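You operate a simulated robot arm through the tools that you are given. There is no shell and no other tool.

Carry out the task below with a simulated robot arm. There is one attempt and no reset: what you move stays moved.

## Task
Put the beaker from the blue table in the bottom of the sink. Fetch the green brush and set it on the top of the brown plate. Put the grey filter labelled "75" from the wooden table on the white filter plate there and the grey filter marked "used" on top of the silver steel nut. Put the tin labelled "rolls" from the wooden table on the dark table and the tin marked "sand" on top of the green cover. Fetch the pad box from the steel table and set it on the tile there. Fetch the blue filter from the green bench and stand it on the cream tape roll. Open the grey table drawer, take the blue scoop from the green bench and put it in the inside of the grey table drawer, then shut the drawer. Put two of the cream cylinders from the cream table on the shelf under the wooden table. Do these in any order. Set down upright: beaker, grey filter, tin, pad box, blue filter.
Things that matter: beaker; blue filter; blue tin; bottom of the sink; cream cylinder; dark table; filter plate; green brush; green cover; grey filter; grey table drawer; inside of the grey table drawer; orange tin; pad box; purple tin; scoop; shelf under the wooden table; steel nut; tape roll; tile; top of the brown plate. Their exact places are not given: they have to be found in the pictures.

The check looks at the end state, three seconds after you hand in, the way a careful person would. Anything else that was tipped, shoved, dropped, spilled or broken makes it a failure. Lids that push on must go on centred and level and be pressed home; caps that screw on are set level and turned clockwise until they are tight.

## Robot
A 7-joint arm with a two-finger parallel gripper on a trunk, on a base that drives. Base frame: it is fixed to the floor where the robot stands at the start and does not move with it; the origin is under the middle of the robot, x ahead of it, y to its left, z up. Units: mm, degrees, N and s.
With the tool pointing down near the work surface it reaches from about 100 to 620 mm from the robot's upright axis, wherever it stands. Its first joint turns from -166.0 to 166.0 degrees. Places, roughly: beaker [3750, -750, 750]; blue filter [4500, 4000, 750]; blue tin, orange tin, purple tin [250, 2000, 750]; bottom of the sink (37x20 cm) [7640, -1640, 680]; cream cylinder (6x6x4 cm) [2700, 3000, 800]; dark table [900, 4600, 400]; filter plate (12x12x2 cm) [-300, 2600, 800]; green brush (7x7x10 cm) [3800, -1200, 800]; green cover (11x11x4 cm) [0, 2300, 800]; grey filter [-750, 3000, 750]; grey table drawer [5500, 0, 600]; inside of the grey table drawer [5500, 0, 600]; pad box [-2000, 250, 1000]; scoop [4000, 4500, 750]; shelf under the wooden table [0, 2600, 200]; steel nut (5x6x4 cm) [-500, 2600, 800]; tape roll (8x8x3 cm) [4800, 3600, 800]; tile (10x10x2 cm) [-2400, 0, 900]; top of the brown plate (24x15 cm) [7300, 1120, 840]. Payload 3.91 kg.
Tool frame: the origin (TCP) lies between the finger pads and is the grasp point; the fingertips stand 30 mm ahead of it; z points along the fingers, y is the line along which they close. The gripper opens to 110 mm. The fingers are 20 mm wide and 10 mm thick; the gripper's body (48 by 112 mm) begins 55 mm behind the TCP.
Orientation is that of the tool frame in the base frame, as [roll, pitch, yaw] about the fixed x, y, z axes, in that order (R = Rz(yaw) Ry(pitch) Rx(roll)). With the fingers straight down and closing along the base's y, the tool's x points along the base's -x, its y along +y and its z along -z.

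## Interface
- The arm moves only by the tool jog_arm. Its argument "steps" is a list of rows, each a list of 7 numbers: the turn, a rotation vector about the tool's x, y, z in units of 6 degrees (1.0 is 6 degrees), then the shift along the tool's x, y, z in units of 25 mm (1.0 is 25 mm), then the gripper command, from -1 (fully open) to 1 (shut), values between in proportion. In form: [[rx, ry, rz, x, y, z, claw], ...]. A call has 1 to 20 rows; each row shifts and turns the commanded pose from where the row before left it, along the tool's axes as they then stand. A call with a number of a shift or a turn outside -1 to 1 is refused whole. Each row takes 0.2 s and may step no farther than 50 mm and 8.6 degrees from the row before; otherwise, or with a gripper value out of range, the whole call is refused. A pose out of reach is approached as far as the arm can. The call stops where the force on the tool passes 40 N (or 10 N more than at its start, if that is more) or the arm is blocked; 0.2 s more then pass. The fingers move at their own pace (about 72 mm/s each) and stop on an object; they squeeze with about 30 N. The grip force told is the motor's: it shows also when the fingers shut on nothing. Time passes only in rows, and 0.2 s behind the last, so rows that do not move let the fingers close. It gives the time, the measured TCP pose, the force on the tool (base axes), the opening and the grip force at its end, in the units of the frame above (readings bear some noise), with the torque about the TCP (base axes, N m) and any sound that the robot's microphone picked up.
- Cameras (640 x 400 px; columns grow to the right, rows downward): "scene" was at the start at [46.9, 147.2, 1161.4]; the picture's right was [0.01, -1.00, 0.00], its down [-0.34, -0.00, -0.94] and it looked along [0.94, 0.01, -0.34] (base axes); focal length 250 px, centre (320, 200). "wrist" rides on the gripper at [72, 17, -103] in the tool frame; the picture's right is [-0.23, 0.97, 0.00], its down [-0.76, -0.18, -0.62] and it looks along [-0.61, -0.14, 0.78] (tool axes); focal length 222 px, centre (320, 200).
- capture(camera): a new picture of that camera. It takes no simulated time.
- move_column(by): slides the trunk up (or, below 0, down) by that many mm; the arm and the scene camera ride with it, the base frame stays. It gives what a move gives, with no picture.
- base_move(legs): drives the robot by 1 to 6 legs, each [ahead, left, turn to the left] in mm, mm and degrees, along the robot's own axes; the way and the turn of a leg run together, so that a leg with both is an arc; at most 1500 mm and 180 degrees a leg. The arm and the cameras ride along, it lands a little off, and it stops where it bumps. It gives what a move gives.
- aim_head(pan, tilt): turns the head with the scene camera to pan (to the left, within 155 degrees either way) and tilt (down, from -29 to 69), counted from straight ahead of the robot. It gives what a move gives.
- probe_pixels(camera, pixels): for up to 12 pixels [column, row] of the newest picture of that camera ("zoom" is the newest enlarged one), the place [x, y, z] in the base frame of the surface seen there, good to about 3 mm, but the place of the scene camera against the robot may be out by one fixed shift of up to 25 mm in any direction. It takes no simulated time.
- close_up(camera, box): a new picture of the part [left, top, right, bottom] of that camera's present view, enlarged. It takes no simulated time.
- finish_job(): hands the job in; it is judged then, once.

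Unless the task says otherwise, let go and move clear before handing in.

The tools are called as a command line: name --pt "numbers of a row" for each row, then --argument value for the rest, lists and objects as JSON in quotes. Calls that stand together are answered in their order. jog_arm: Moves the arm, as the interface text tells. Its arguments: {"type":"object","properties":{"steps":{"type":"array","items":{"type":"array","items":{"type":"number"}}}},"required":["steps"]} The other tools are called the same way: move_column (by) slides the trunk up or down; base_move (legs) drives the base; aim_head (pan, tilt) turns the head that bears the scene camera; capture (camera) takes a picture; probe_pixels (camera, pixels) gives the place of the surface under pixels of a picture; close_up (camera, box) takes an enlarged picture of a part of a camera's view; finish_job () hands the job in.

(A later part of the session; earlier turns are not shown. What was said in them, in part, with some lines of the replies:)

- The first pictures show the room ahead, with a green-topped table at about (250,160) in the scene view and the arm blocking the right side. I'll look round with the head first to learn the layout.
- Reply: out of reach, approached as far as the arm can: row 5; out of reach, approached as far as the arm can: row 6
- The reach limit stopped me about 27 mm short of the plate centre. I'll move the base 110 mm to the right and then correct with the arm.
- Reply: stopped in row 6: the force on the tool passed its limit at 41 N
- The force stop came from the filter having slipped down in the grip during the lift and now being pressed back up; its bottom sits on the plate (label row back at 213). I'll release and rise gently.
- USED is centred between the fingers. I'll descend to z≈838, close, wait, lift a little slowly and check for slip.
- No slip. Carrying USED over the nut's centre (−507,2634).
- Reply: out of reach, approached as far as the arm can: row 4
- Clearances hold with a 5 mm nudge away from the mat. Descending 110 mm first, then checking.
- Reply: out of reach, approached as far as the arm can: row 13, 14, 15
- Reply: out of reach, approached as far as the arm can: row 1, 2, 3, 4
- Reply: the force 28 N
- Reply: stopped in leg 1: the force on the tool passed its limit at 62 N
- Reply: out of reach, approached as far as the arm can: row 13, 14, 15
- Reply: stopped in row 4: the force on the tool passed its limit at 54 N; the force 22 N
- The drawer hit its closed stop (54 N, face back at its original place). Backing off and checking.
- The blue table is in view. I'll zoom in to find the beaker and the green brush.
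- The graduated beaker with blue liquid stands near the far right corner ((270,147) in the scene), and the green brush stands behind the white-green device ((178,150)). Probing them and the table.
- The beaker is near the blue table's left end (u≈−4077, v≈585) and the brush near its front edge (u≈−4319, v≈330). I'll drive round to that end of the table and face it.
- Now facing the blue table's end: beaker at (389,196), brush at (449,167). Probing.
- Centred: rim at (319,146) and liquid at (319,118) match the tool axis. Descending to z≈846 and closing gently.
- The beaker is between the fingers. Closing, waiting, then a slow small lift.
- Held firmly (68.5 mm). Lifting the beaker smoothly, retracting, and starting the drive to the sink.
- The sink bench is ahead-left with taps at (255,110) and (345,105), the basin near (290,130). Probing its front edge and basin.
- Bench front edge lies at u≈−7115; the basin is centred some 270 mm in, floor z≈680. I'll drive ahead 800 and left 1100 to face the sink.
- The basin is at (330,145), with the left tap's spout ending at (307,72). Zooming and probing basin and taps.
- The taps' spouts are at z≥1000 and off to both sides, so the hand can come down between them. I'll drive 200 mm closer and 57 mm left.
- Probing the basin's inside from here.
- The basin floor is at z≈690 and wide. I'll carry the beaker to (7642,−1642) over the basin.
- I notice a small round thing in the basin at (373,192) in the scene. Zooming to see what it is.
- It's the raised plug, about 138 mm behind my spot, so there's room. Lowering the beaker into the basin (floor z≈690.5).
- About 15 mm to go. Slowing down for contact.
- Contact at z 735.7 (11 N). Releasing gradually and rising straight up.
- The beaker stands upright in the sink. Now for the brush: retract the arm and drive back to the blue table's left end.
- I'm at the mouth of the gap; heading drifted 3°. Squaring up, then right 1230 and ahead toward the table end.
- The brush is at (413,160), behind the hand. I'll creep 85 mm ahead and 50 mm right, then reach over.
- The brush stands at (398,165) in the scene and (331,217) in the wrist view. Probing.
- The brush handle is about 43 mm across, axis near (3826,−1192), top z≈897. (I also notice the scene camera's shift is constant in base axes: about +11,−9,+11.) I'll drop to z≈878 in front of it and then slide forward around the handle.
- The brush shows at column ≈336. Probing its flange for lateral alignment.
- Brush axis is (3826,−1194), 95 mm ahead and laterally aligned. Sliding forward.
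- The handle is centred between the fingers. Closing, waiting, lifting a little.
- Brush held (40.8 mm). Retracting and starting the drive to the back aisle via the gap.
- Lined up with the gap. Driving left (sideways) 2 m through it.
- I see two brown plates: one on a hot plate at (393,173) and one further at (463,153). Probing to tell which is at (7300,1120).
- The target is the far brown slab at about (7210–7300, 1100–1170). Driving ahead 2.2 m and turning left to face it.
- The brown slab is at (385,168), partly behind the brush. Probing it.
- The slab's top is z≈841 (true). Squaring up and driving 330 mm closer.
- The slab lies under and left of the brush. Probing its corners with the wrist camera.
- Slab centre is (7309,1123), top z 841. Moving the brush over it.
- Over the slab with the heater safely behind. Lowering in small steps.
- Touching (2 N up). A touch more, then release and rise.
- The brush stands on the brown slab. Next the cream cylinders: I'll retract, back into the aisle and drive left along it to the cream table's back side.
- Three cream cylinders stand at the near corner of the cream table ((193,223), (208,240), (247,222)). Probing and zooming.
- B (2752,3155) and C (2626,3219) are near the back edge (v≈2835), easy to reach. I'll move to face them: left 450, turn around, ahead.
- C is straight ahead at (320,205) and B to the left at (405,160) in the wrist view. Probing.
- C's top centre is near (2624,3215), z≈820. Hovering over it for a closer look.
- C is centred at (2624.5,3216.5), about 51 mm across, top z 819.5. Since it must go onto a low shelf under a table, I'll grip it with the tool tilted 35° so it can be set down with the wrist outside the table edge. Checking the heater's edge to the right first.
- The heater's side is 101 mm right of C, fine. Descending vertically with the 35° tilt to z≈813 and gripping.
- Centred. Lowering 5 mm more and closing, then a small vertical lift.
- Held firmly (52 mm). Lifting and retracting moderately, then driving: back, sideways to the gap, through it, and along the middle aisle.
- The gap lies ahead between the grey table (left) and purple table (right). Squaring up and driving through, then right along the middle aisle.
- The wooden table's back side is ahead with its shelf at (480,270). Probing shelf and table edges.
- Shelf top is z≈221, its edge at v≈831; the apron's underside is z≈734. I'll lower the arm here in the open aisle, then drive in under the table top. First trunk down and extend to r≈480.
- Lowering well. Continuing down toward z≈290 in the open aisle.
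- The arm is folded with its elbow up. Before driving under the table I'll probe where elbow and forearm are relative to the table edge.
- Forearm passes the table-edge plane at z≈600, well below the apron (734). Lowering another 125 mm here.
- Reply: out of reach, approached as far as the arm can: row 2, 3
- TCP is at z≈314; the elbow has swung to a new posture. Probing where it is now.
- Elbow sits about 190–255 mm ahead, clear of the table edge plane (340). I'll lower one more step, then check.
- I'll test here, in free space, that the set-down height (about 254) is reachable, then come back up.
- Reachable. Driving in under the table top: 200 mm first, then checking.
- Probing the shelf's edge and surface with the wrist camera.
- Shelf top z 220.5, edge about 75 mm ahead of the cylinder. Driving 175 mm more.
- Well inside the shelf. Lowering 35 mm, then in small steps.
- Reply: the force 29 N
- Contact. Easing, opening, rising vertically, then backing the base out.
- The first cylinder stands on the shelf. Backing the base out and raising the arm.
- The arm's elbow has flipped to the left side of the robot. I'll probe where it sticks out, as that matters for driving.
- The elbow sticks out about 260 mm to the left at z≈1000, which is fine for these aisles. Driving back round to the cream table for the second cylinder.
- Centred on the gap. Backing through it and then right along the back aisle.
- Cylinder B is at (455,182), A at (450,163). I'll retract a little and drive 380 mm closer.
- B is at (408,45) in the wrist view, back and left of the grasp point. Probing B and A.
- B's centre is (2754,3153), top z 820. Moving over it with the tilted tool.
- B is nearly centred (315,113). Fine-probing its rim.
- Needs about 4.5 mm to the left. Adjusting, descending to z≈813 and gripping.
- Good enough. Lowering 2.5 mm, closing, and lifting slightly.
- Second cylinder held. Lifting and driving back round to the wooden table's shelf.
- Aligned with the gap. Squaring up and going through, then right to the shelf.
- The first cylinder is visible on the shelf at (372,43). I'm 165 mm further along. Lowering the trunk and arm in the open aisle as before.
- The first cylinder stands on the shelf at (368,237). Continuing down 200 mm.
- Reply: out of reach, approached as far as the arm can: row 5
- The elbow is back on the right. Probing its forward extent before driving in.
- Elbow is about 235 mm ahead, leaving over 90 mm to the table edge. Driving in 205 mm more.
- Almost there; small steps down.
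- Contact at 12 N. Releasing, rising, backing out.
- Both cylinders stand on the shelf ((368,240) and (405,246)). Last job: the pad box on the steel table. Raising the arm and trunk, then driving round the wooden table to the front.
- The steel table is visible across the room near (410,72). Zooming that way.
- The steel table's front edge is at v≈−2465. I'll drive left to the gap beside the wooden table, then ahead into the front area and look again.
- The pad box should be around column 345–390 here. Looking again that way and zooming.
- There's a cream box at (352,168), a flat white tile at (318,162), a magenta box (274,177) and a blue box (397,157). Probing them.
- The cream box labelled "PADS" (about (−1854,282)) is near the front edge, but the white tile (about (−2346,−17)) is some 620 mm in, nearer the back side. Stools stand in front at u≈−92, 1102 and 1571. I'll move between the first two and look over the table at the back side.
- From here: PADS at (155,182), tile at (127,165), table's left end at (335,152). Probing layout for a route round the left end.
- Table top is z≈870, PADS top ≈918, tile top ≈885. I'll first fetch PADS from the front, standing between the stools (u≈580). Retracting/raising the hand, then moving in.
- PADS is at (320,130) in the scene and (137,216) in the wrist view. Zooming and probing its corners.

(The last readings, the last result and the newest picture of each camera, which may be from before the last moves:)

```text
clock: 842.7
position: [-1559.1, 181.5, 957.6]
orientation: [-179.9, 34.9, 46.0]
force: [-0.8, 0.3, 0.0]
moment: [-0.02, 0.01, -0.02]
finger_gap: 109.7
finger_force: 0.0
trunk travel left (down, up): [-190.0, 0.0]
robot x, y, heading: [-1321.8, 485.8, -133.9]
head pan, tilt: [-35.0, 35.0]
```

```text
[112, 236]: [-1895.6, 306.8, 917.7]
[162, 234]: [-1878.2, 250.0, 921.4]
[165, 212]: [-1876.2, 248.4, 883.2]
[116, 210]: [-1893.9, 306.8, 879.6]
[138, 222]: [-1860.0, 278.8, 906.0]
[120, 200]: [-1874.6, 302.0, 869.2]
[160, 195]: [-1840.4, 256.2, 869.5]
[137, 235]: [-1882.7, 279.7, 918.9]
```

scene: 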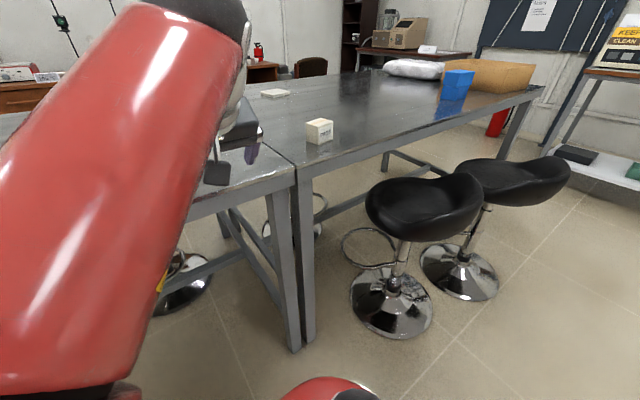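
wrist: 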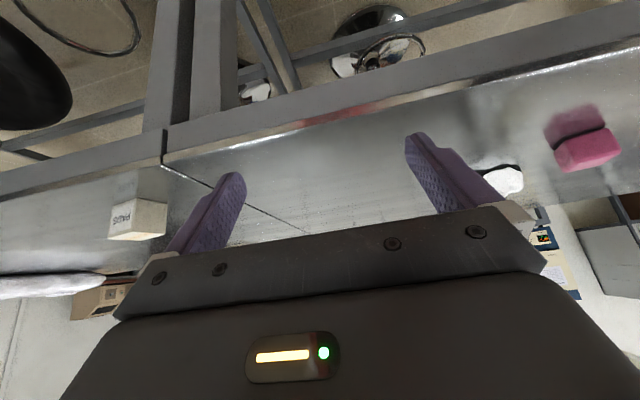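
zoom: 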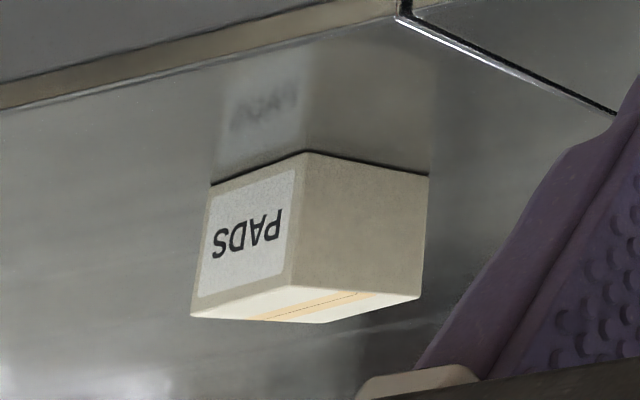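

The PADS box is about 50×42 mm, centre ≈(−1886,280), top z 919, turned ~10° relative to my fingers. I'll creep 140 mm ahead and turn the gripper 10° about vertical.

base_move --legs '[[140, 0, 0]]'

jog_arm --pt "-0.478 0 -0.683 0 0 0 -0.6" --pt "-0.478 0 -0.683 0 0 0 -0.6" --pt "0 0 0 0 0 0 -0.6"

capture --camera "wrist"

```text
clock: 844.0
position: [-1653.2, 82.8, 956.7]
orientation: [-179.9, 35.0, 46.1]
force: [0.1, 0.1, -0.3]
moment: [-0.02, 0.03, -0.02]
finger_gap: 109.7
finger_force: 0.2
trunk travel left (down, up): [-190.0, 0.0]
robot x, y, heading: [-1415.9, 385.4, -133.7]
head pan, tilt: [-35.0, 35.0]
```

```text
clock: 844.8
position: [-1653.7, 81.6, 957.2]
orientation: [-179.8, 34.8, 56.4]
force: [-0.3, 0.9, -0.7]
moment: [0.0, -0.01, 0.01]
finger_gap: 88.0
finger_force: 0.1
trunk travel left (down, up): [-190.0, 0.0]
robot x, y, heading: [-1418.8, 389.1, -133.7]
head pan, tilt: [-35.0, 35.0]
```

```text
taken
```

wrist: 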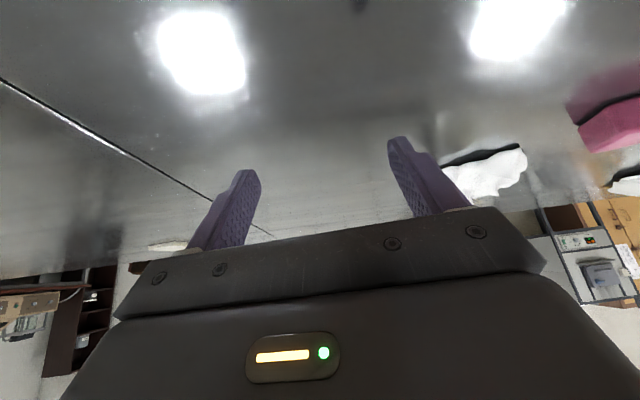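

Moving the hand right over the box at the same height.

jog_arm --pt "0 0 0 0.09 -0.93 -0.065 -0.6" --pt "0 0 0 0.09 -0.93 -0.065 -0.6" --pt "0 0 0 0.09 -0.93 -0.065 -0.6" --pt "0 0 0 0.09 -0.93 -0.065 -0.6" --pt "0 0 0 0.09 -0.93 -0.065 -0.6" --pt "0 0 0 0.09 -0.93 -0.065 -0.6" --pt "0 0 0 0.09 -0.93 -0.065 -0.6" --pt "0 0 0 0.09 -0.93 -0.065 -0.6" --pt "0 0 0 0.09 -0.93 -0.065 -0.6" --pt "0 0 0 0.09 -0.93 -0.065 -0.6" --pt "0 0 0 0.09 -0.93 -0.065 -0.6" --pt "0 0 0 0.09 -0.93 -0.065 -0.6" --pt "0 0 0 0.09 -0.93 -0.065 -0.6" --pt "0 0 0 0 0 0 -0.6"

capture --camera "wrist"

capture --camera "scene"

```text
clock: 847.8
position: [-1885.6, 279.6, 959.4]
orientation: [-179.8, 35.0, 56.1]
force: [1.0, -0.3, 0.0]
moment: [0.01, 0.01, 0.01]
finger_gap: 87.9
finger_force: 0.1
trunk travel left (down, up): [-190.0, 0.0]
robot x, y, heading: [-1418.0, 390.3, -133.8]
head pan, tilt: [-35.0, 35.0]
```

```text
taken
```

wrist: 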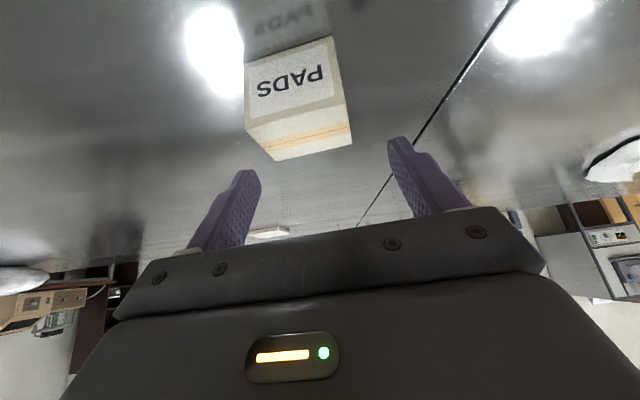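

```text
taken
```

scene: 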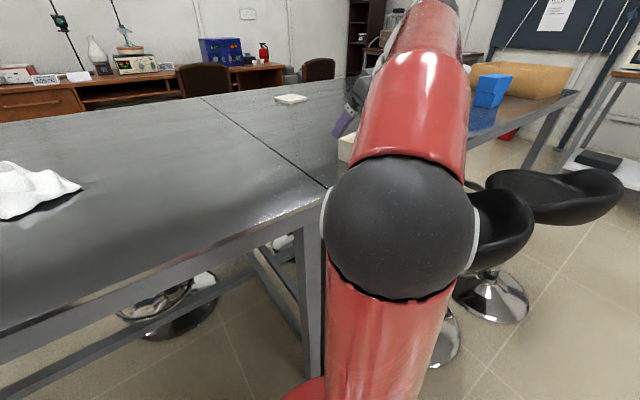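

The box is right below; its top face spans (247,128)–(352,138). Probing corners.

probe_pixels --camera "wrist" --pixels '[[251, 127], [343, 105], [348, 138], [278, 156], [300, 130], [290, 75], [269, 235]]'

close_up --camera "wrist" --box '[220, 20, 380, 180]'

```text
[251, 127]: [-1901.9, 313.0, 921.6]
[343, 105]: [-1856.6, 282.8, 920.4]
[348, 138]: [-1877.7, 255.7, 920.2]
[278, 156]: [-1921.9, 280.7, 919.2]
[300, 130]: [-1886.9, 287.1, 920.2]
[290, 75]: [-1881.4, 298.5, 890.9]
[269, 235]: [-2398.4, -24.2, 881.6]
```

```text
2.50 times, centred on (300, 100) of wrist
```

zoom: 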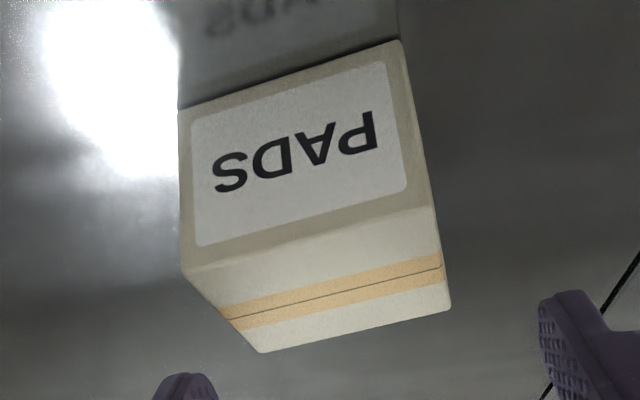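

Box is 54×37 mm, aligned with the fingers, centre (−1889.6,283). Shifting 5 mm right, descending to z≈905 and gripping.

jog_arm --pt "0 0 0 0.4 -0.1 0.58 -0.6" --pt "0 0 0 0.42 -0.1 0.6 -0.6" --pt "0 0 0 0.42 0 0.6 -0.6" --pt "0 0 0 0 0 0 -0.6"

capture --camera "wrist"

```text
clock: 848.8
position: [-1889.2, 282.4, 904.2]
orientation: [-179.9, 35.0, 56.2]
force: [0.5, -0.8, -0.5]
moment: [0.03, 0.01, 0.04]
finger_gap: 88.0
finger_force: 0.1
trunk travel left (down, up): [-190.0, 0.0]
robot x, y, heading: [-1418.0, 388.1, -133.7]
head pan, tilt: [-35.0, 35.0]
```

```text
taken
```

wrist: 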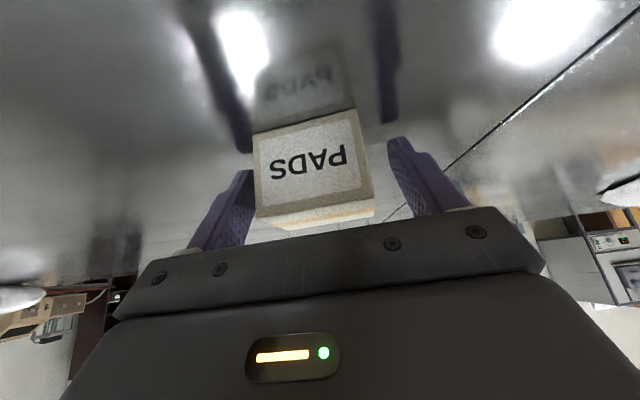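

Box is midway between the fingers. Closing and lifting a little.

jog_arm --pt "0 0 0 0 0 0 1" --pt "0 0 0 0 0 0 1" --pt "0 0 0 0 0 0 1" --pt "0 0 0 0 0 0 1" --pt "0 0 0 -0.06 0 -0.08 1" --pt "0 0 0 -0.12 0 -0.16 1" --pt "0 0 0 -0.2 0 -0.3 1" --pt "0 0 0 0 0 0 1"

capture --camera "wrist"

```text
clock: 850.6
position: [-1887.8, 284.8, 922.6]
orientation: [-179.8, 34.8, 55.9]
force: [-0.3, 0.3, -0.5]
moment: [-0.01, -0.01, 0.02]
finger_gap: 59.6
finger_force: 29.7
trunk travel left (down, up): [-190.0, 0.0]
robot x, y, heading: [-1416.2, 388.6, -133.4]
head pan, tilt: [-35.0, 35.0]
```

```text
taken
```

wrist: 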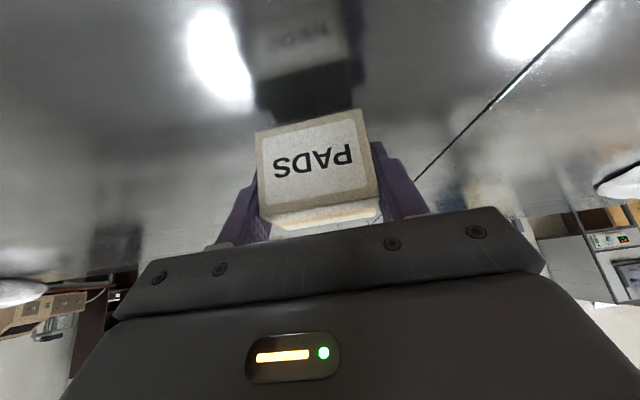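

Gripped (59.6 mm). Lifting 40 mm, backing out, then driving right past the stools to the table's left end.

jog_arm --pt "0 0 0 -0.4 0 -0.57 1" --pt "0 0 0 -0.4 0 -0.57 1" --pt "0 0 0 0 0 0 1"

base_move --legs '[[-560, 0, 0], [0, -1000, 0], [0, -980, 0]]'

aim_head --pan 15 --tilt 25

capture --camera "scene"

capture --camera "wrist"

```text
clock: 851.4
position: [-1888.5, 285.0, 955.7]
orientation: [-179.8, 34.8, 55.9]
force: [-0.1, 0.4, -0.3]
moment: [-0.01, 0.03, -0.02]
finger_gap: 59.3
finger_force: 30.2
trunk travel left (down, up): [-190.0, 0.0]
robot x, y, heading: [-1415.2, 388.6, -134.0]
head pan, tilt: [-35.0, 35.0]
```

```text
clock: 864.1
position: [-2956.7, 2031.9, 954.4]
orientation: [-179.8, 35.0, 56.8]
force: [0.6, -0.7, -0.6]
moment: [0.02, -0.02, -0.03]
finger_gap: 59.8
finger_force: 29.5
trunk travel left (down, up): [-190.0, 0.0]
robot x, y, heading: [-2484.7, 2145.1, -133.1]
head pan, tilt: [-35.0, 35.0]
```

```text
clock: 865.3
position: [-2956.4, 2032.6, 955.8]
orientation: [-179.8, 35.0, 56.8]
force: [0.3, 0.7, -0.3]
moment: [0.0, -0.01, -0.01]
finger_gap: 59.4
finger_force: 30.2
trunk travel left (down, up): [-190.0, 0.0]
robot x, y, heading: [-2486.1, 2144.8, -132.9]
head pan, tilt: [15.0, 25.0]
```

```text
taken
```

scene: 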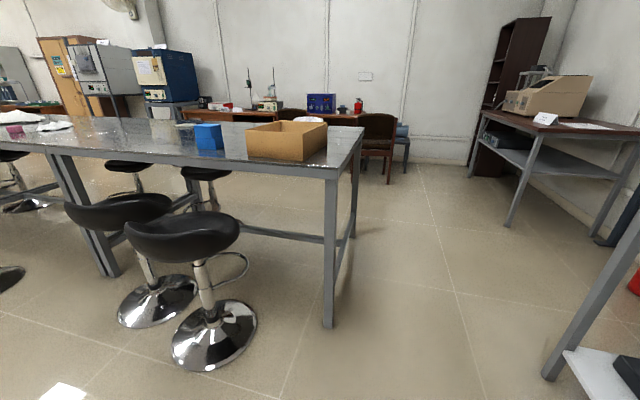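

```text
taken
```

wrist: 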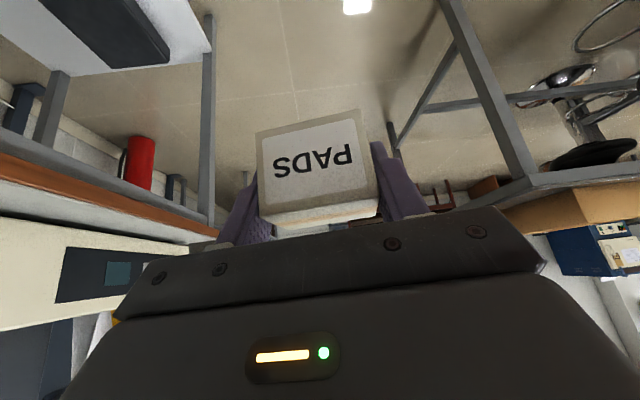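

Path ahead goes between the table's left end (330,250) and the cart/desk on the right. I'll bring the hand to the centre and probe the obstacles.

probe_pixels --camera "scene" --pixels '[[330, 320], [352, 235], [510, 220], [548, 375], [600, 240], [385, 180], [405, 165], [470, 172], [360, 130], [345, 150]]'

jog_arm --pt "0 0 0 0 0.9 0 1" --pt "0 0 0 0 0.9 0 1" --pt "0 0 0 0 0.9 0 1" --pt "0 0 0 0 0.9 0 1" --pt "0 0 0 0 0.9 0 1" --pt "0 0 0 0 0.9 0 1" --pt "0 0 0 0 0.9 0 1" --pt "0 0 0 0 0.9 0 1" --pt "0 0 0 0 0.9 0 1" --pt "0 0 0 0 0.9 0 1" --pt "0 0 0 0 0.9 0 1" --pt "0 0 0 0 0 0 1"

```text
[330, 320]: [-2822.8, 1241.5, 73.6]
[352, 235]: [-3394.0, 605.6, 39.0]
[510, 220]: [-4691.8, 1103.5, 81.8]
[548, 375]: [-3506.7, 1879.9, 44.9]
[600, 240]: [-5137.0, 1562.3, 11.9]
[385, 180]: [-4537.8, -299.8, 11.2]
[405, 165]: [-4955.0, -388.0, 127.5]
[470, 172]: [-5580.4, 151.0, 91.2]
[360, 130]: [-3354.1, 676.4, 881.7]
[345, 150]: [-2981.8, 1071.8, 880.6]
```

```text
clock: 867.9
position: [-2771.1, 1889.9, 947.7]
orientation: [-179.8, 34.9, 56.9]
force: [0.1, 0.0, 0.0]
moment: [0.0, -0.02, -0.01]
finger_gap: 59.7
finger_force: 29.9
out of reach, approached as far as the arm can: row 10, 11
trunk travel left (down, up): [-190.0, 0.0]
robot x, y, heading: [-2485.5, 2144.7, -132.7]
head pan, tilt: [15.0, 25.0]
```

The way is clear: table end at u≈2196, its back edge at v≈−3380, cart at u≥3132, a chair at v≈−4800. I'll drive ahead along u≈2560 to behind the table line and look.

base_move --legs '[[0, 0, -0.8], [1100, 0, 0], [1050, 0, 0]]'

aim_head --pan 80 --tilt 25

capture --camera "scene"

```text
clock: 878.8
position: [-4249.1, 349.2, 948.9]
orientation: [-179.9, 34.9, 55.9]
force: [-0.7, -1.4, -0.1]
moment: [0.0, 0.02, -0.03]
finger_gap: 59.4
finger_force: 29.8
trunk travel left (down, up): [-190.0, 0.0]
robot x, y, heading: [-3959.5, 596.9, -133.9]
head pan, tilt: [15.0, 25.0]
```

```text
clock: 880.2
position: [-4249.7, 348.7, 948.5]
orientation: [-179.9, 34.9, 55.9]
force: [-0.1, -0.6, -0.4]
moment: [0.0, -0.04, -0.01]
finger_gap: 59.5
finger_force: 30.1
trunk travel left (down, up): [-190.0, 0.0]
robot x, y, heading: [-3960.2, 598.6, -133.9]
head pan, tilt: [80.0, 25.0]
```

```text
taken
```

scene: 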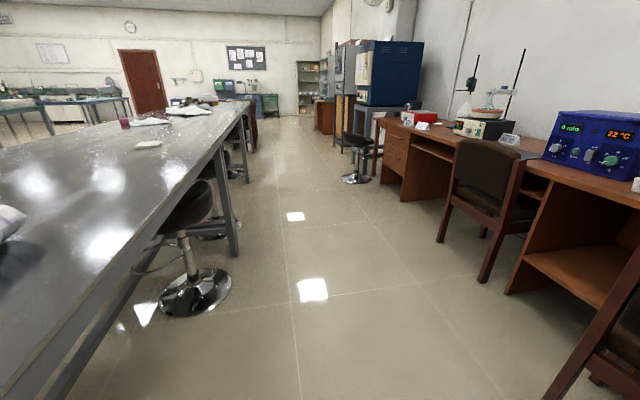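

The back aisle is open; one stool pokes out at (195,290) and chairs stand by the desk. Probing their positions and the tile.

probe_pixels --camera "scene" --pixels '[[195, 295], [230, 285], [165, 300], [148, 143], [442, 240], [487, 277], [560, 385], [210, 145], [120, 260], [232, 252], [355, 178], [240, 178]]'

close_up --camera "scene" --box '[80, 110, 300, 330]'

```text
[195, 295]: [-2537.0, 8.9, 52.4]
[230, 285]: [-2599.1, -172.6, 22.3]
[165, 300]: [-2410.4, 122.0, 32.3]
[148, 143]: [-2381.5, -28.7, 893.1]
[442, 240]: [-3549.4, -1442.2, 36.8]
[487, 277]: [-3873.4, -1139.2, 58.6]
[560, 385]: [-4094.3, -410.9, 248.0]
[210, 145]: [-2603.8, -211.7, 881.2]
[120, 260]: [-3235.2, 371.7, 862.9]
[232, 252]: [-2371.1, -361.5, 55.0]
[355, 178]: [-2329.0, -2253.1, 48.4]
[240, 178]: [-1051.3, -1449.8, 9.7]
```

```text
1.82 times, centred on (190, 220) of scene
```

zoom: 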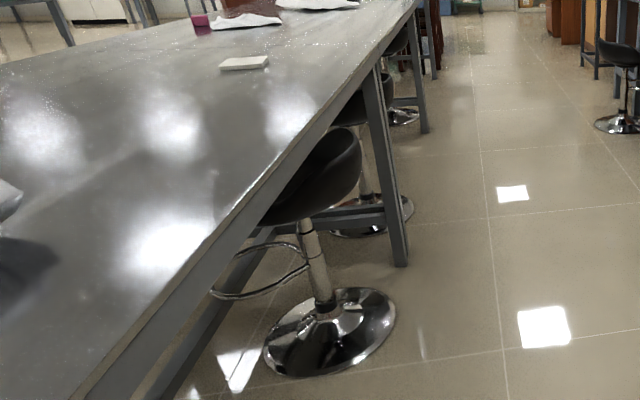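

The stool's base (u≈1142, v≈−3205) ends near the table's back edge (v≈−3420); the aisle is 1.1 m wide. I'll turn around here and slide along to u≈930 to face the tile.

base_move --legs '[[-30, 0, 0], [0, 0, 180]]'

base_move --legs '[[0, 0, 0.5], [-60, 0, 0], [0, -850, 0]]'

aim_head --pan -40 --tilt 25

capture --camera "scene"

```text
clock: 888.3
position: [-3638.2, 856.1, 946.2]
orientation: [-179.9, 34.9, -126.9]
force: [-0.5, 0.3, -1.0]
moment: [0.0, -0.01, 0.03]
finger_gap: 59.5
finger_force: 30.3
trunk travel left (down, up): [-190.0, 0.0]
robot x, y, heading: [-3938.3, 622.1, 43.4]
head pan, tilt: [80.0, 25.0]
```

```text
clock: 893.7
position: [-3085.5, 199.9, 948.8]
orientation: [-179.9, 34.9, -126.1]
force: [0.4, -0.3, -0.5]
moment: [0.0, 0.01, 0.02]
finger_gap: 59.6
finger_force: 30.7
trunk travel left (down, up): [-190.0, 0.0]
robot x, y, heading: [-3381.5, -40.6, 43.9]
head pan, tilt: [80.0, 25.0]
```

```text
clock: 895.7
position: [-3086.7, 200.3, 949.2]
orientation: [-180.0, 35.0, -126.1]
force: [0.3, 0.3, -0.6]
moment: [-0.02, 0.02, -0.03]
finger_gap: 59.5
finger_force: 30.0
trunk travel left (down, up): [-190.0, 0.0]
robot x, y, heading: [-3385.0, -41.3, 44.0]
head pan, tilt: [-40.0, 25.0]
```

```text
taken
```

scene: 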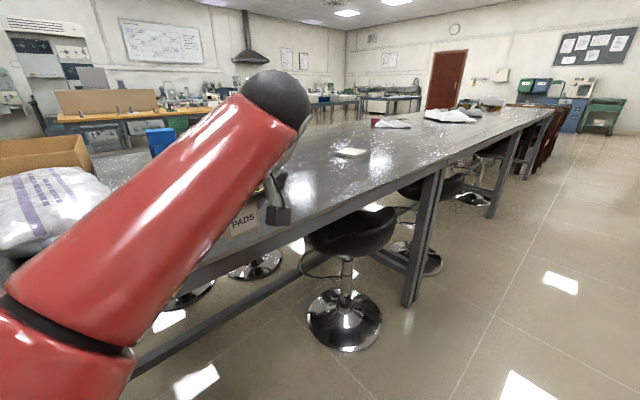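

Squaring up the heading and sliding another 780 mm to the right.

base_move --legs '[[0, 0, 2.5], [0, -770, 0]]'

aim_head --pan 0 --tilt 30

capture --camera "scene"

capture --camera "wrist"

```text
clock: 900.3
position: [-2535.9, -319.8, 947.3]
orientation: [-179.9, 34.9, -123.8]
force: [-0.8, 0.4, -0.4]
moment: [0.0, -0.04, -0.02]
finger_gap: 59.4
finger_force: 29.9
trunk travel left (down, up): [-190.0, 0.0]
robot x, y, heading: [-2821.2, -571.1, 46.4]
head pan, tilt: [-40.0, 25.0]
```

```text
clock: 901.4
position: [-2534.7, -318.9, 948.0]
orientation: [-179.8, 34.9, -123.6]
force: [-0.5, -0.1, -0.8]
moment: [-0.03, 0.01, -0.03]
finger_gap: 59.6
finger_force: 30.1
trunk travel left (down, up): [-190.0, 0.0]
robot x, y, heading: [-2826.6, -569.5, 46.6]
head pan, tilt: [0.0, 30.0]
```

```text
taken
```

scene: 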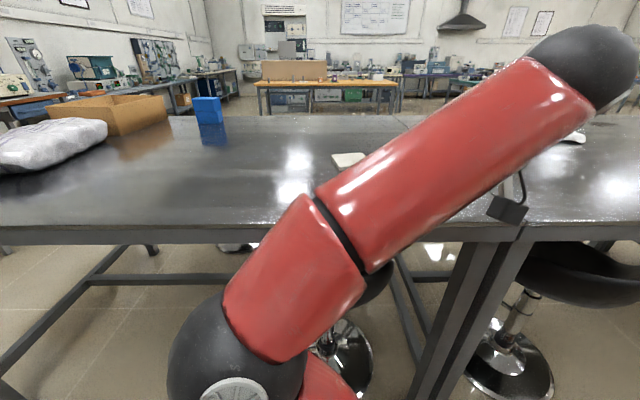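

```text
taken
```

wrist: 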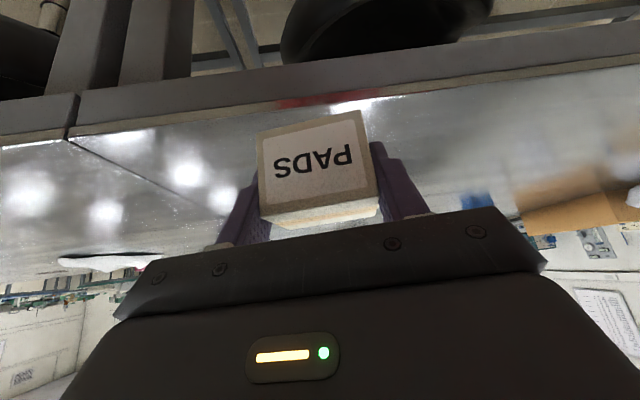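

The tile is at (347,158). I'll probe the tile, the table edge and the elbow before moving ahead.

probe_pixels --camera "scene" --pixels '[[347, 158], [338, 156], [360, 156], [345, 165], [235, 320], [200, 350], [260, 300], [100, 228], [200, 228], [240, 390]]'

close_up --camera "scene" --box '[310, 130, 400, 190]'

```text
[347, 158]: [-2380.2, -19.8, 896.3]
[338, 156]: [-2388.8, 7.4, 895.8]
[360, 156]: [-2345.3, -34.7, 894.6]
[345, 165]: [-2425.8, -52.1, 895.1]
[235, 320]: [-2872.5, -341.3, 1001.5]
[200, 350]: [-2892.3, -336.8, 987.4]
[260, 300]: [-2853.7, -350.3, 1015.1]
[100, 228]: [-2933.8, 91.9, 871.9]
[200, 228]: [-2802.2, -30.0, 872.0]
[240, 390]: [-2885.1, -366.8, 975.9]
```

```text
6.67 times, centred on (355, 160) of scene
```

zoom: 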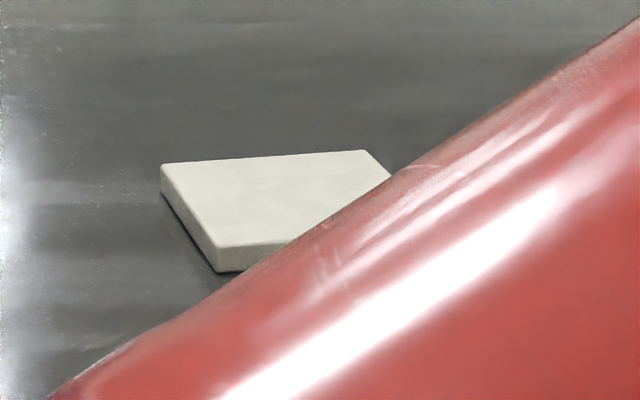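

Checking the two stools' bases under the table before I close in.

probe_pixels --camera "scene" --pixels '[[510, 360], [480, 385], [545, 385], [345, 345], [360, 385], [590, 270], [640, 285]]'

aim_head --pan 0 --tilt 65

capture --camera "scene"

```text
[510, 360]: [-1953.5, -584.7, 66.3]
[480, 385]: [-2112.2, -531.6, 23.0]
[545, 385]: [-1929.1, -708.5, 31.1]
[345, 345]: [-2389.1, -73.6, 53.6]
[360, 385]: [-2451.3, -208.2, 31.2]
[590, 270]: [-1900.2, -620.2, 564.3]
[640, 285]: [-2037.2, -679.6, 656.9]
```

```text
clock: 902.4
position: [-2535.8, -319.3, 948.7]
orientation: [-179.9, 34.9, -123.6]
force: [0.3, -0.4, -0.7]
moment: [-0.01, 0.01, 0.0]
finger_gap: 59.6
finger_force: 30.3
trunk travel left (down, up): [-190.0, 0.0]
robot x, y, heading: [-2822.6, -568.5, 46.3]
head pan, tilt: [0.0, 65.0]
```

```text
taken
```

scene: 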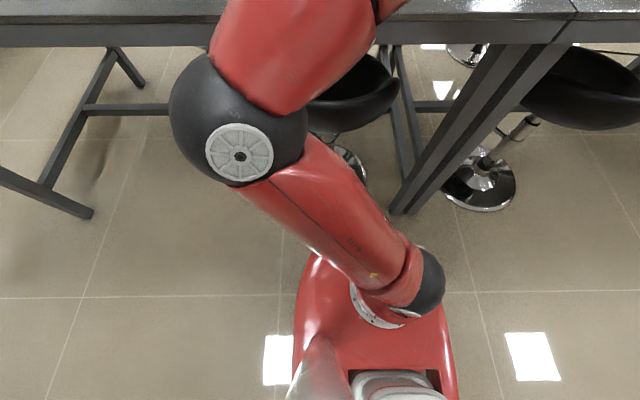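

The nearest stool base reaches about v≈−3415; moving ahead 110 mm keeps ~45 mm clearance. Doing that, then reaching out toward the tile.

base_move --legs '[[110, 0, 0]]'

aim_head --pan 10 --tilt 30

capture --camera "wrist"

capture --camera "scene"

```text
clock: 903.5
position: [-2460.3, -241.7, 949.1]
orientation: [-179.9, 35.0, -123.8]
force: [0.1, 0.6, -1.1]
moment: [-0.02, -0.01, -0.01]
finger_gap: 59.7
finger_force: 30.7
trunk travel left (down, up): [-190.0, 0.0]
robot x, y, heading: [-2747.0, -490.7, 46.5]
head pan, tilt: [0.0, 65.0]
```

```text
clock: 904.6
position: [-2460.1, -240.5, 948.4]
orientation: [-180.0, 34.9, -123.8]
force: [0.6, 0.3, -0.2]
moment: [-0.01, -0.01, 0.0]
finger_gap: 59.4
finger_force: 29.9
trunk travel left (down, up): [-190.0, 0.0]
robot x, y, heading: [-2745.6, -495.3, 46.4]
head pan, tilt: [10.0, 30.0]
```

```text
taken
```

wrist: 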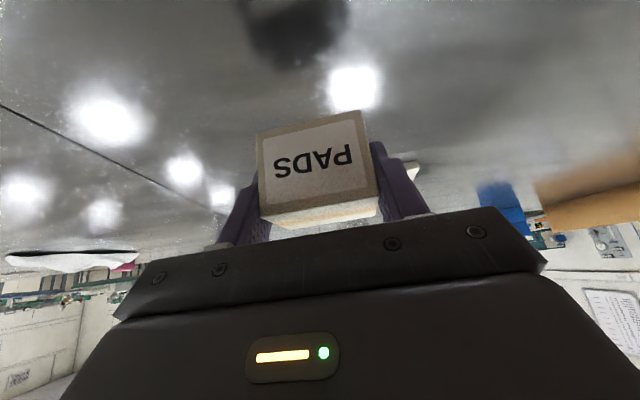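

```text
taken
```

scene: 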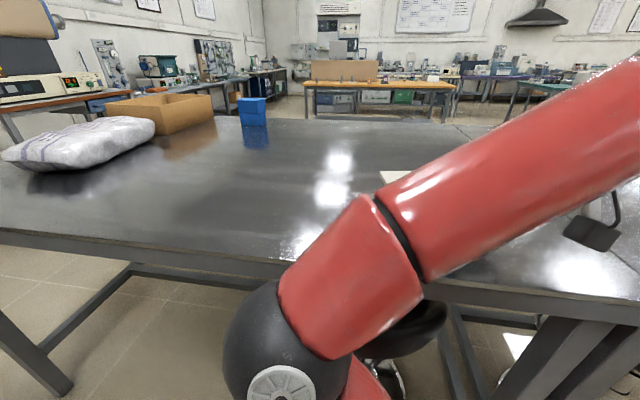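

Reaching forward 120 and left 60 toward the tile at the same height, watching elbow and reach.

jog_arm --pt "0 0 0 -0.5 0.18 0.3 1" --pt "0 0 0 -0.72 0.26 0.46 1" --pt "0 0 0 -0.72 0.26 0.46 1" --pt "0 0 0 -0.72 0.26 0.46 1" --pt "0 0 0 -0.72 0.26 0.46 1" --pt "0 0 0 -0.72 0.26 0.46 1" --pt "0 0 0 0 0 0 1"

capture --camera "wrist"

capture --camera "scene"

```text
clock: 906.2
position: [-2421.9, -121.0, 954.5]
orientation: [-179.9, 35.0, -123.8]
force: [-0.1, -0.2, -0.6]
moment: [0.0, -0.02, -0.02]
finger_gap: 59.6
finger_force: 30.0
trunk travel left (down, up): [-190.0, 0.0]
robot x, y, heading: [-2749.2, -490.6, 46.3]
head pan, tilt: [10.0, 30.0]
```

```text
taken
```

wrist: 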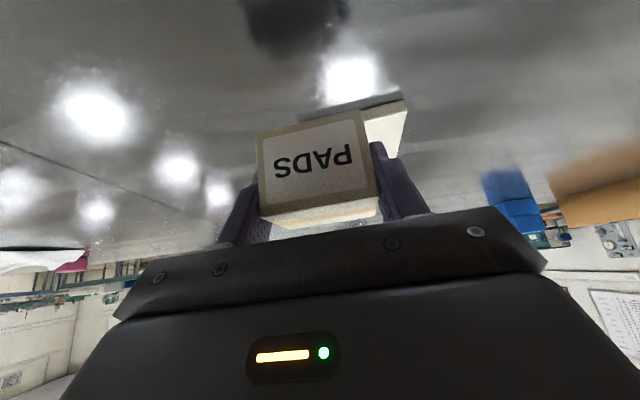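

```text
taken
```

scene: 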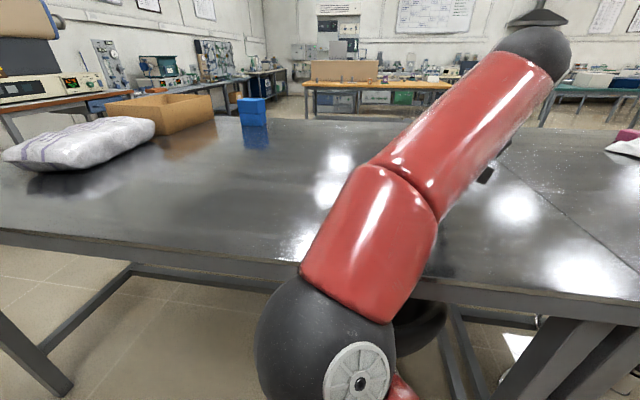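

The tile peeks out at (388,120) behind the held box. Probing it and the elbow.

probe_pixels --camera "wrist" --pixels '[[403, 108], [388, 122], [385, 145], [395, 140], [340, 112], [400, 96]]'

close_up --camera "wrist" --box '[300, 70, 460, 180]'

probe_pixels --camera "scene" --pixels '[[330, 300], [290, 310], [270, 340], [345, 330], [330, 260], [400, 260]]'

```text
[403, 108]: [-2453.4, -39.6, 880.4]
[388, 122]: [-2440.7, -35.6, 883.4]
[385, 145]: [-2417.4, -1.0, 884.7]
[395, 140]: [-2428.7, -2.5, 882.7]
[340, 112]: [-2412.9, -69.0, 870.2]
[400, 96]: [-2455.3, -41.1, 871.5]
```

```text
3.64 times, centred on (380, 125) of wrist
```

zoom: 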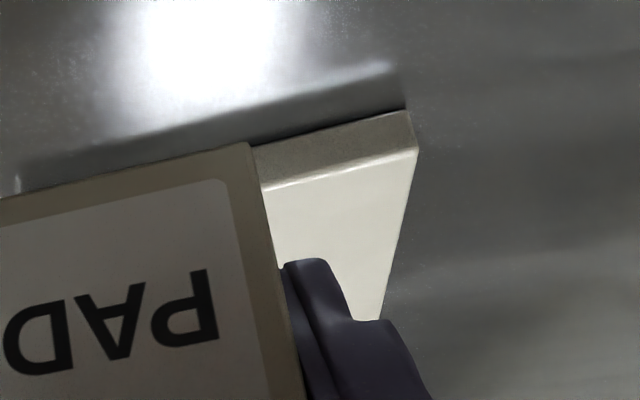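

```text
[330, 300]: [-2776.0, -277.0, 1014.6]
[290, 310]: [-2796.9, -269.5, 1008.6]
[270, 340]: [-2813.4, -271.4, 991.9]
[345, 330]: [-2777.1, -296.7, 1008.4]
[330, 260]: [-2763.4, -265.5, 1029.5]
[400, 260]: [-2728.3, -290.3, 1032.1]
```

Tile's near-left corner is (−2454,−40), its edges parallel to my gripper; centre ≈(−2384.5,−26.5), top z≈884. Moving the box over the centre.

jog_arm --pt "0 0 0 -0.5 0.13 0.36 1" --pt "0 0 0 -0.8 0.21 0.57 1" --pt "0 0 0 -0.8 0.21 0.57 1" --pt "0 0 0 -0.8 0.21 0.57 1" --pt "0 0 0 -0.3 0.1 0.25 1" --pt "0 0 0 0 0 0 1"

capture --camera "wrist"

capture --camera "scene"

```text
clock: 907.6
position: [-2384.6, -27.2, 951.5]
orientation: [-179.8, 35.1, -123.9]
force: [-0.2, 0.6, -1.5]
moment: [-0.01, -0.01, 0.01]
finger_gap: 59.4
finger_force: 29.9
trunk travel left (down, up): [-190.0, 0.0]
robot x, y, heading: [-2745.1, -492.0, 46.5]
head pan, tilt: [10.0, 30.0]
```

```text
taken
```

wrist: 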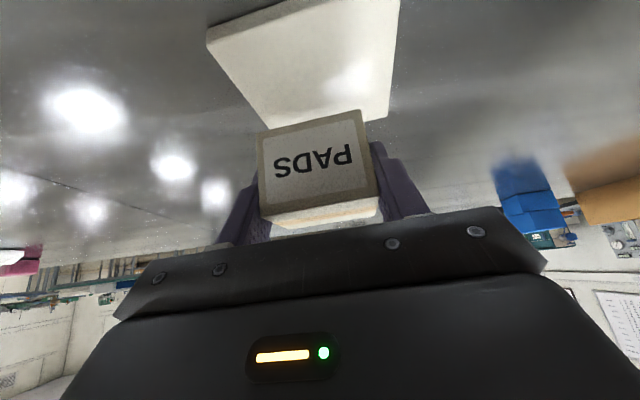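

```text
taken
```

scene: 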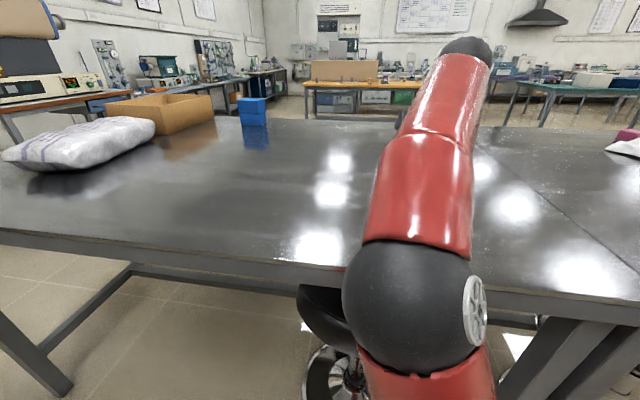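

Reached. Probing the tile's visible corners to verify centring before lowering.

probe_pixels --camera "wrist" --pixels '[[212, 45], [392, 5], [385, 110], [275, 120], [300, 60], [250, 100]]'

```text
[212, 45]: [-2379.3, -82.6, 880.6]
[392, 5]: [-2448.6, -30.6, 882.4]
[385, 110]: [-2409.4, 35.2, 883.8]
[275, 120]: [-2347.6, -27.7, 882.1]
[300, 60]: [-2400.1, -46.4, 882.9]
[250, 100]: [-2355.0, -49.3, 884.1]
```

The tile's centre works out at about (−2389,−18), so I'll shift 8 mm left and 5 forward, then lower.

jog_arm --pt "0 0 0 -0.16 0.32 0.11 1" --pt "0 0 0 0.25 0 0.36 1" --pt "0 0 0 0.2 0 0.29 1" --pt "0 0 0 0.14 0 0.2 1" --pt "0 0 0 0 0 0 1"

capture --camera "wrist"

```text
clock: 908.8
position: [-2389.5, -16.4, 926.3]
orientation: [-179.9, 35.0, -123.7]
force: [-0.2, -1.1, -0.4]
moment: [-0.03, -0.01, 0.0]
finger_gap: 59.4
finger_force: 30.0
trunk travel left (down, up): [-190.0, 0.0]
robot x, y, heading: [-2748.3, -488.5, 46.3]
head pan, tilt: [10.0, 30.0]
```

```text
taken
```

wrist: 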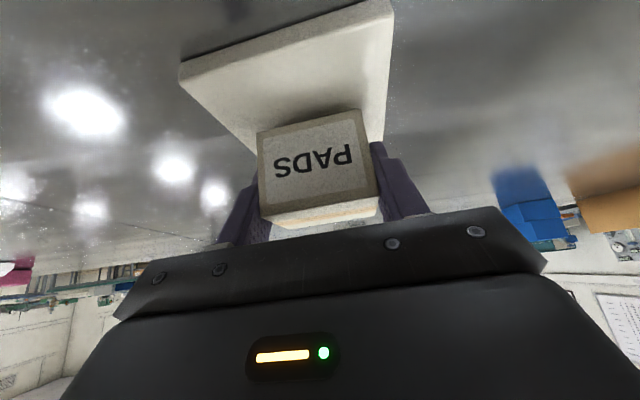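

Checking the tile corners once more at this closer range.

probe_pixels --camera "wrist" --pixels '[[185, 70], [388, 12], [382, 130], [240, 135], [300, 80], [215, 105]]'

close_up --camera "wrist" --box '[170, 0, 420, 230]'

```text
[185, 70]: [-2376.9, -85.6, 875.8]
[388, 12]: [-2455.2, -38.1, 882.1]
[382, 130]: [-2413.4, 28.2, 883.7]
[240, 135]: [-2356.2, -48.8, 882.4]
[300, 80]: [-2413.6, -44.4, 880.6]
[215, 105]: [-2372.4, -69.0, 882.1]
```

```text
1.74 times, centred on (295, 115) of wrist
```

zoom: 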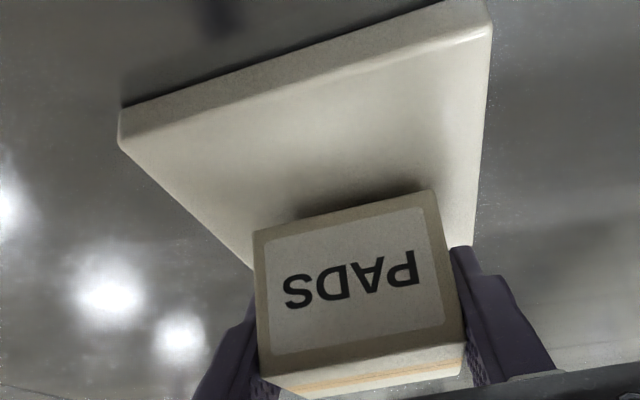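

Centre ≈(−2391,−21); I'm within 5 mm. Lowering the last 7 mm in small steps.

jog_arm --pt "0 0 0 0.03 0 0.041 1" --pt "0 0 0 0.03 0 0.041 1" --pt "0 0 0 0.03 0 0.041 1" --pt "0 0 0 0.03 0 0.041 1" --pt "0 0 0 0 0 0 1"

jog_arm --pt "0 0 0 0.023 0 0.033 1" --pt "0 0 0 0.023 0 0.033 1" --pt "0 0 0 0 0 0 1"

```text
clock: 910.0
position: [-2389.6, -18.5, 920.9]
orientation: [-179.7, 34.9, -123.8]
force: [0.1, -0.2, -0.3]
moment: [-0.01, 0.04, 0.02]
finger_gap: 59.7
finger_force: 29.7
trunk travel left (down, up): [-190.0, 0.0]
robot x, y, heading: [-2749.6, -492.5, 46.5]
head pan, tilt: [10.0, 30.0]
```

```text
clock: 910.8
position: [-2389.3, -17.9, 918.9]
orientation: [-179.8, 34.8, -123.8]
force: [-0.4, 1.4, -0.9]
moment: [0.0, -0.03, 0.05]
finger_gap: 59.5
finger_force: 30.0
trunk travel left (down, up): [-190.0, 0.0]
robot x, y, heading: [-2750.1, -490.5, 46.4]
head pan, tilt: [10.0, 30.0]
```

jog_arm --pt "0 0 0 0.023 0 0.033 1" --pt "0 0 0 0.023 0 0.033 1" --pt "0 0 0 0 0 0 1"

```text
clock: 911.6
position: [-2389.2, -18.5, 918.0]
orientation: [-179.7, 35.2, -123.9]
force: [0.7, -0.2, 6.1]
moment: [0.19, 0.06, -0.06]
finger_gap: 59.4
finger_force: 30.0
trunk travel left (down, up): [-190.0, 0.0]
robot x, y, heading: [-2743.2, -492.0, 46.3]
head pan, tilt: [10.0, 30.0]
```

Contact on the tile (6 N). Releasing gradually and rising.

jog_arm --pt "0 0 0 0 0 0 0.1" --pt "0 0 0 0 0 0 -0.2" --pt "0 0 0 0 0 0 -0.45" --pt "0 0 0 0 0 0 -0.45" --pt "0 0 0 -0.2 0 -0.29 -0.45" --pt "0 0 0 -0.4 0 -0.57 -0.45" --pt "0 0 0 -0.3 0 -0.42 -0.45" --pt "0 0 0 0 0 0 -0.45"

capture --camera "wrist"

```text
clock: 913.4
position: [-2390.9, -17.3, 956.0]
orientation: [-179.9, 34.9, -123.8]
force: [0.8, -0.4, -1.1]
moment: [0.03, 0.02, 0.02]
finger_gap: 80.0
finger_force: 0.0
trunk travel left (down, up): [-190.0, 0.0]
robot x, y, heading: [-2752.1, -490.9, 46.6]
head pan, tilt: [10.0, 30.0]
```

```text
taken
```

wrist: 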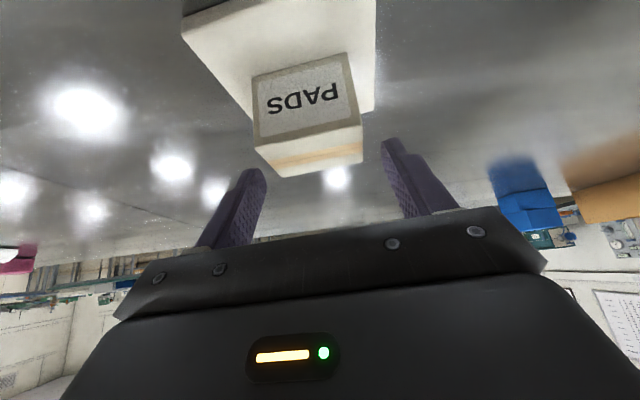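

The box stands on the tile. Rising a bit more, retracting, and checking from the head camera.

jog_arm --pt "0 0 0 -0.2 0 -0.29 -0.45" --pt "0 0 0 -0.1 0 -0.14 -0.45" --pt "0 0 0 0.7 0 -0.5 -0.6" --pt "0 0 0 0.8 0 -0.57 -0.6" --pt "0 0 0 0.8 0 -0.57 -0.6" --pt "0 0 0 0.8 0 -0.57 -0.6" --pt "0 0 0 0.8 0 -0.57 -0.6" --pt "0 0 0 0.8 0 -0.57 -0.6" --pt "0 0 0 0 -0.8 0 -0.6" --pt "0 0 0 0 -0.8 0 -0.6" --pt "0 0 0 0 -0.8 0 -0.6" --pt "0 0 0 0 -0.8 0 -0.6"

capture --camera "scene"

capture --camera "wrist"

```text
clock: 916.0
position: [-2403.7, -181.7, 971.9]
orientation: [-179.9, 35.0, -123.8]
force: [0.2, 0.0, 0.0]
moment: [0.0, -0.06, 0.01]
finger_gap: 88.1
finger_force: 0.1
trunk travel left (down, up): [-190.0, 0.0]
robot x, y, heading: [-2746.7, -492.3, 46.4]
head pan, tilt: [10.0, 30.0]
```

```text
taken
```

scene: 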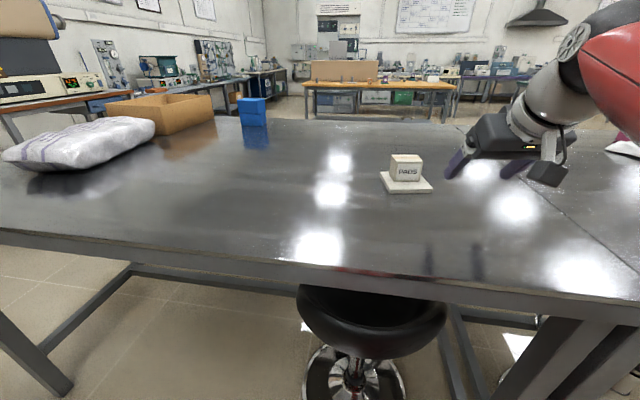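

```text
taken
```

wrist: 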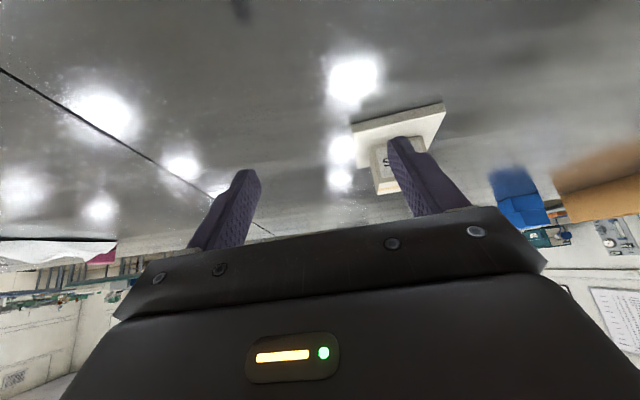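

close_up --camera "scene" --box '[360, 135, 460, 205]'

```text
5.71 times, centred on (410, 170) of scene
```

zoom: 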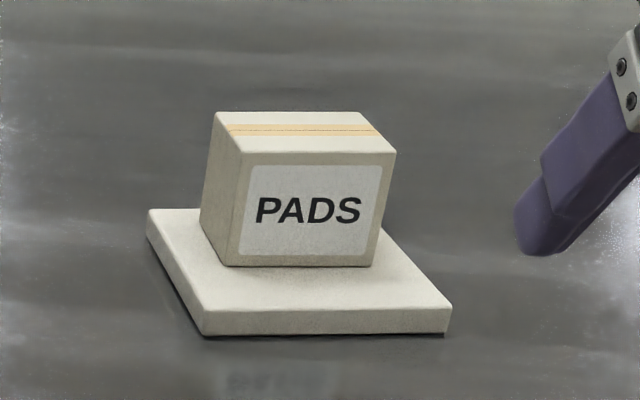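

PADS stands upright on the tile. I'll back the robot away from the table so everything is clear, then hand in.

base_move --legs '[[-180, 0, 0]]'

capture --camera "scene"

close_up --camera "scene" --box '[290, 60, 470, 160]'

```text
clock: 917.5
position: [-2527.8, -312.6, 972.4]
orientation: [-179.9, 34.9, -123.8]
force: [-0.5, -0.2, -0.2]
moment: [0.02, 0.01, 0.02]
finger_gap: 88.0
finger_force: 0.1
trunk travel left (down, up): [-190.0, 0.0]
robot x, y, heading: [-2874.0, -624.4, 46.4]
head pan, tilt: [10.0, 30.0]
```

```text
taken
```

scene: 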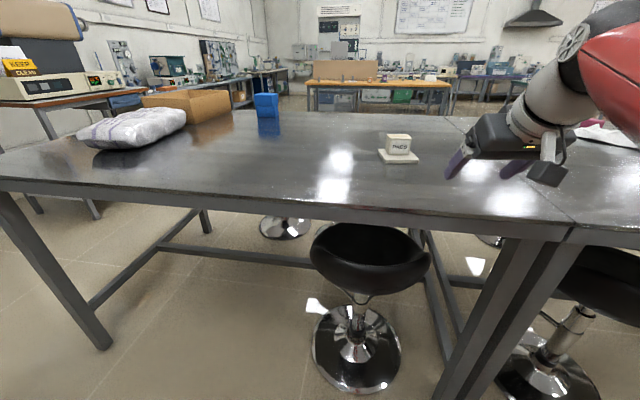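

```text
3.56 times, centred on (380, 110) of scene
```

zoom: 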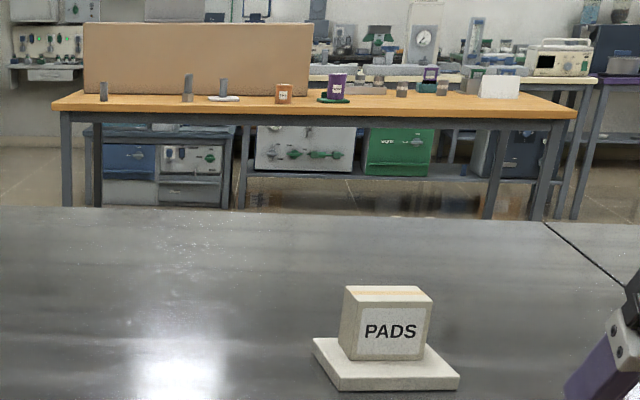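

From afar the wooden table's things still stand. One more zoom to be sure USED on the nut is upright.

close_up --camera "scene" --box '[310, 75, 390, 95]'

```text
8.00 times, centred on (350, 85) of scene
```

zoom: 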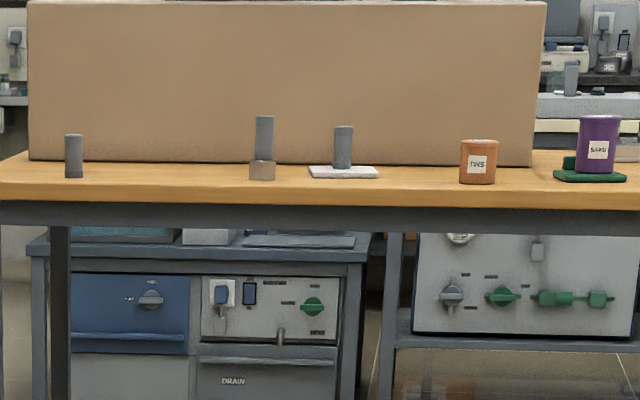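

USED stands upright on the nut at (263,145), "75" is on the plate, "SAND" is on the green cover, and "27" and "TINS" are where they were. All the jobs are done and the gripper is empty and clear, so I'm handing in.

finish_job

```text
The job is handed in.
```

Everything on the list is done and the job is handed in; no result has come back from the check.

| Item | Where it is now |
|---|---|
| Beaker | Upright in the bottom of the sink, clear of the raised plug |
| Green brush | Standing on the brown plate |
| Grey filter "75" | Upright on the white filter plate |
| Grey filter "used" | Upright on top of the steel nut |
| Tin "rolls" (blue) | Upright on the dark table, on bare table top beside the pot |
| Tin "sand" (purple) | Upright on the green cover, in front of its ridge |
| Pad box | Upright on the tile, slightly toward its back edge but fully on it |
| Blue filter | Upright on the cream tape roll, on the tan disc that fills its core |
| Blue scoop | Inside the grey table drawer, which is pushed fully shut |
| Two cream cylinders | On the shelf under the wooden table |

- **Slip:** The "75" filter slipped down in the gripper while I carried it, and I stopped on a 41 N contact when setting it down. It stood upright on the plate in every later picture.
- **Last check:** Just before handing in I checked the pad box up close and the front of the wooden table from across the room. The rest I last saw right after setting each one down, and the scoop just before I shut the drawer.
- **Other objects:** I saw nothing else tipped, moved or spilled along the way.
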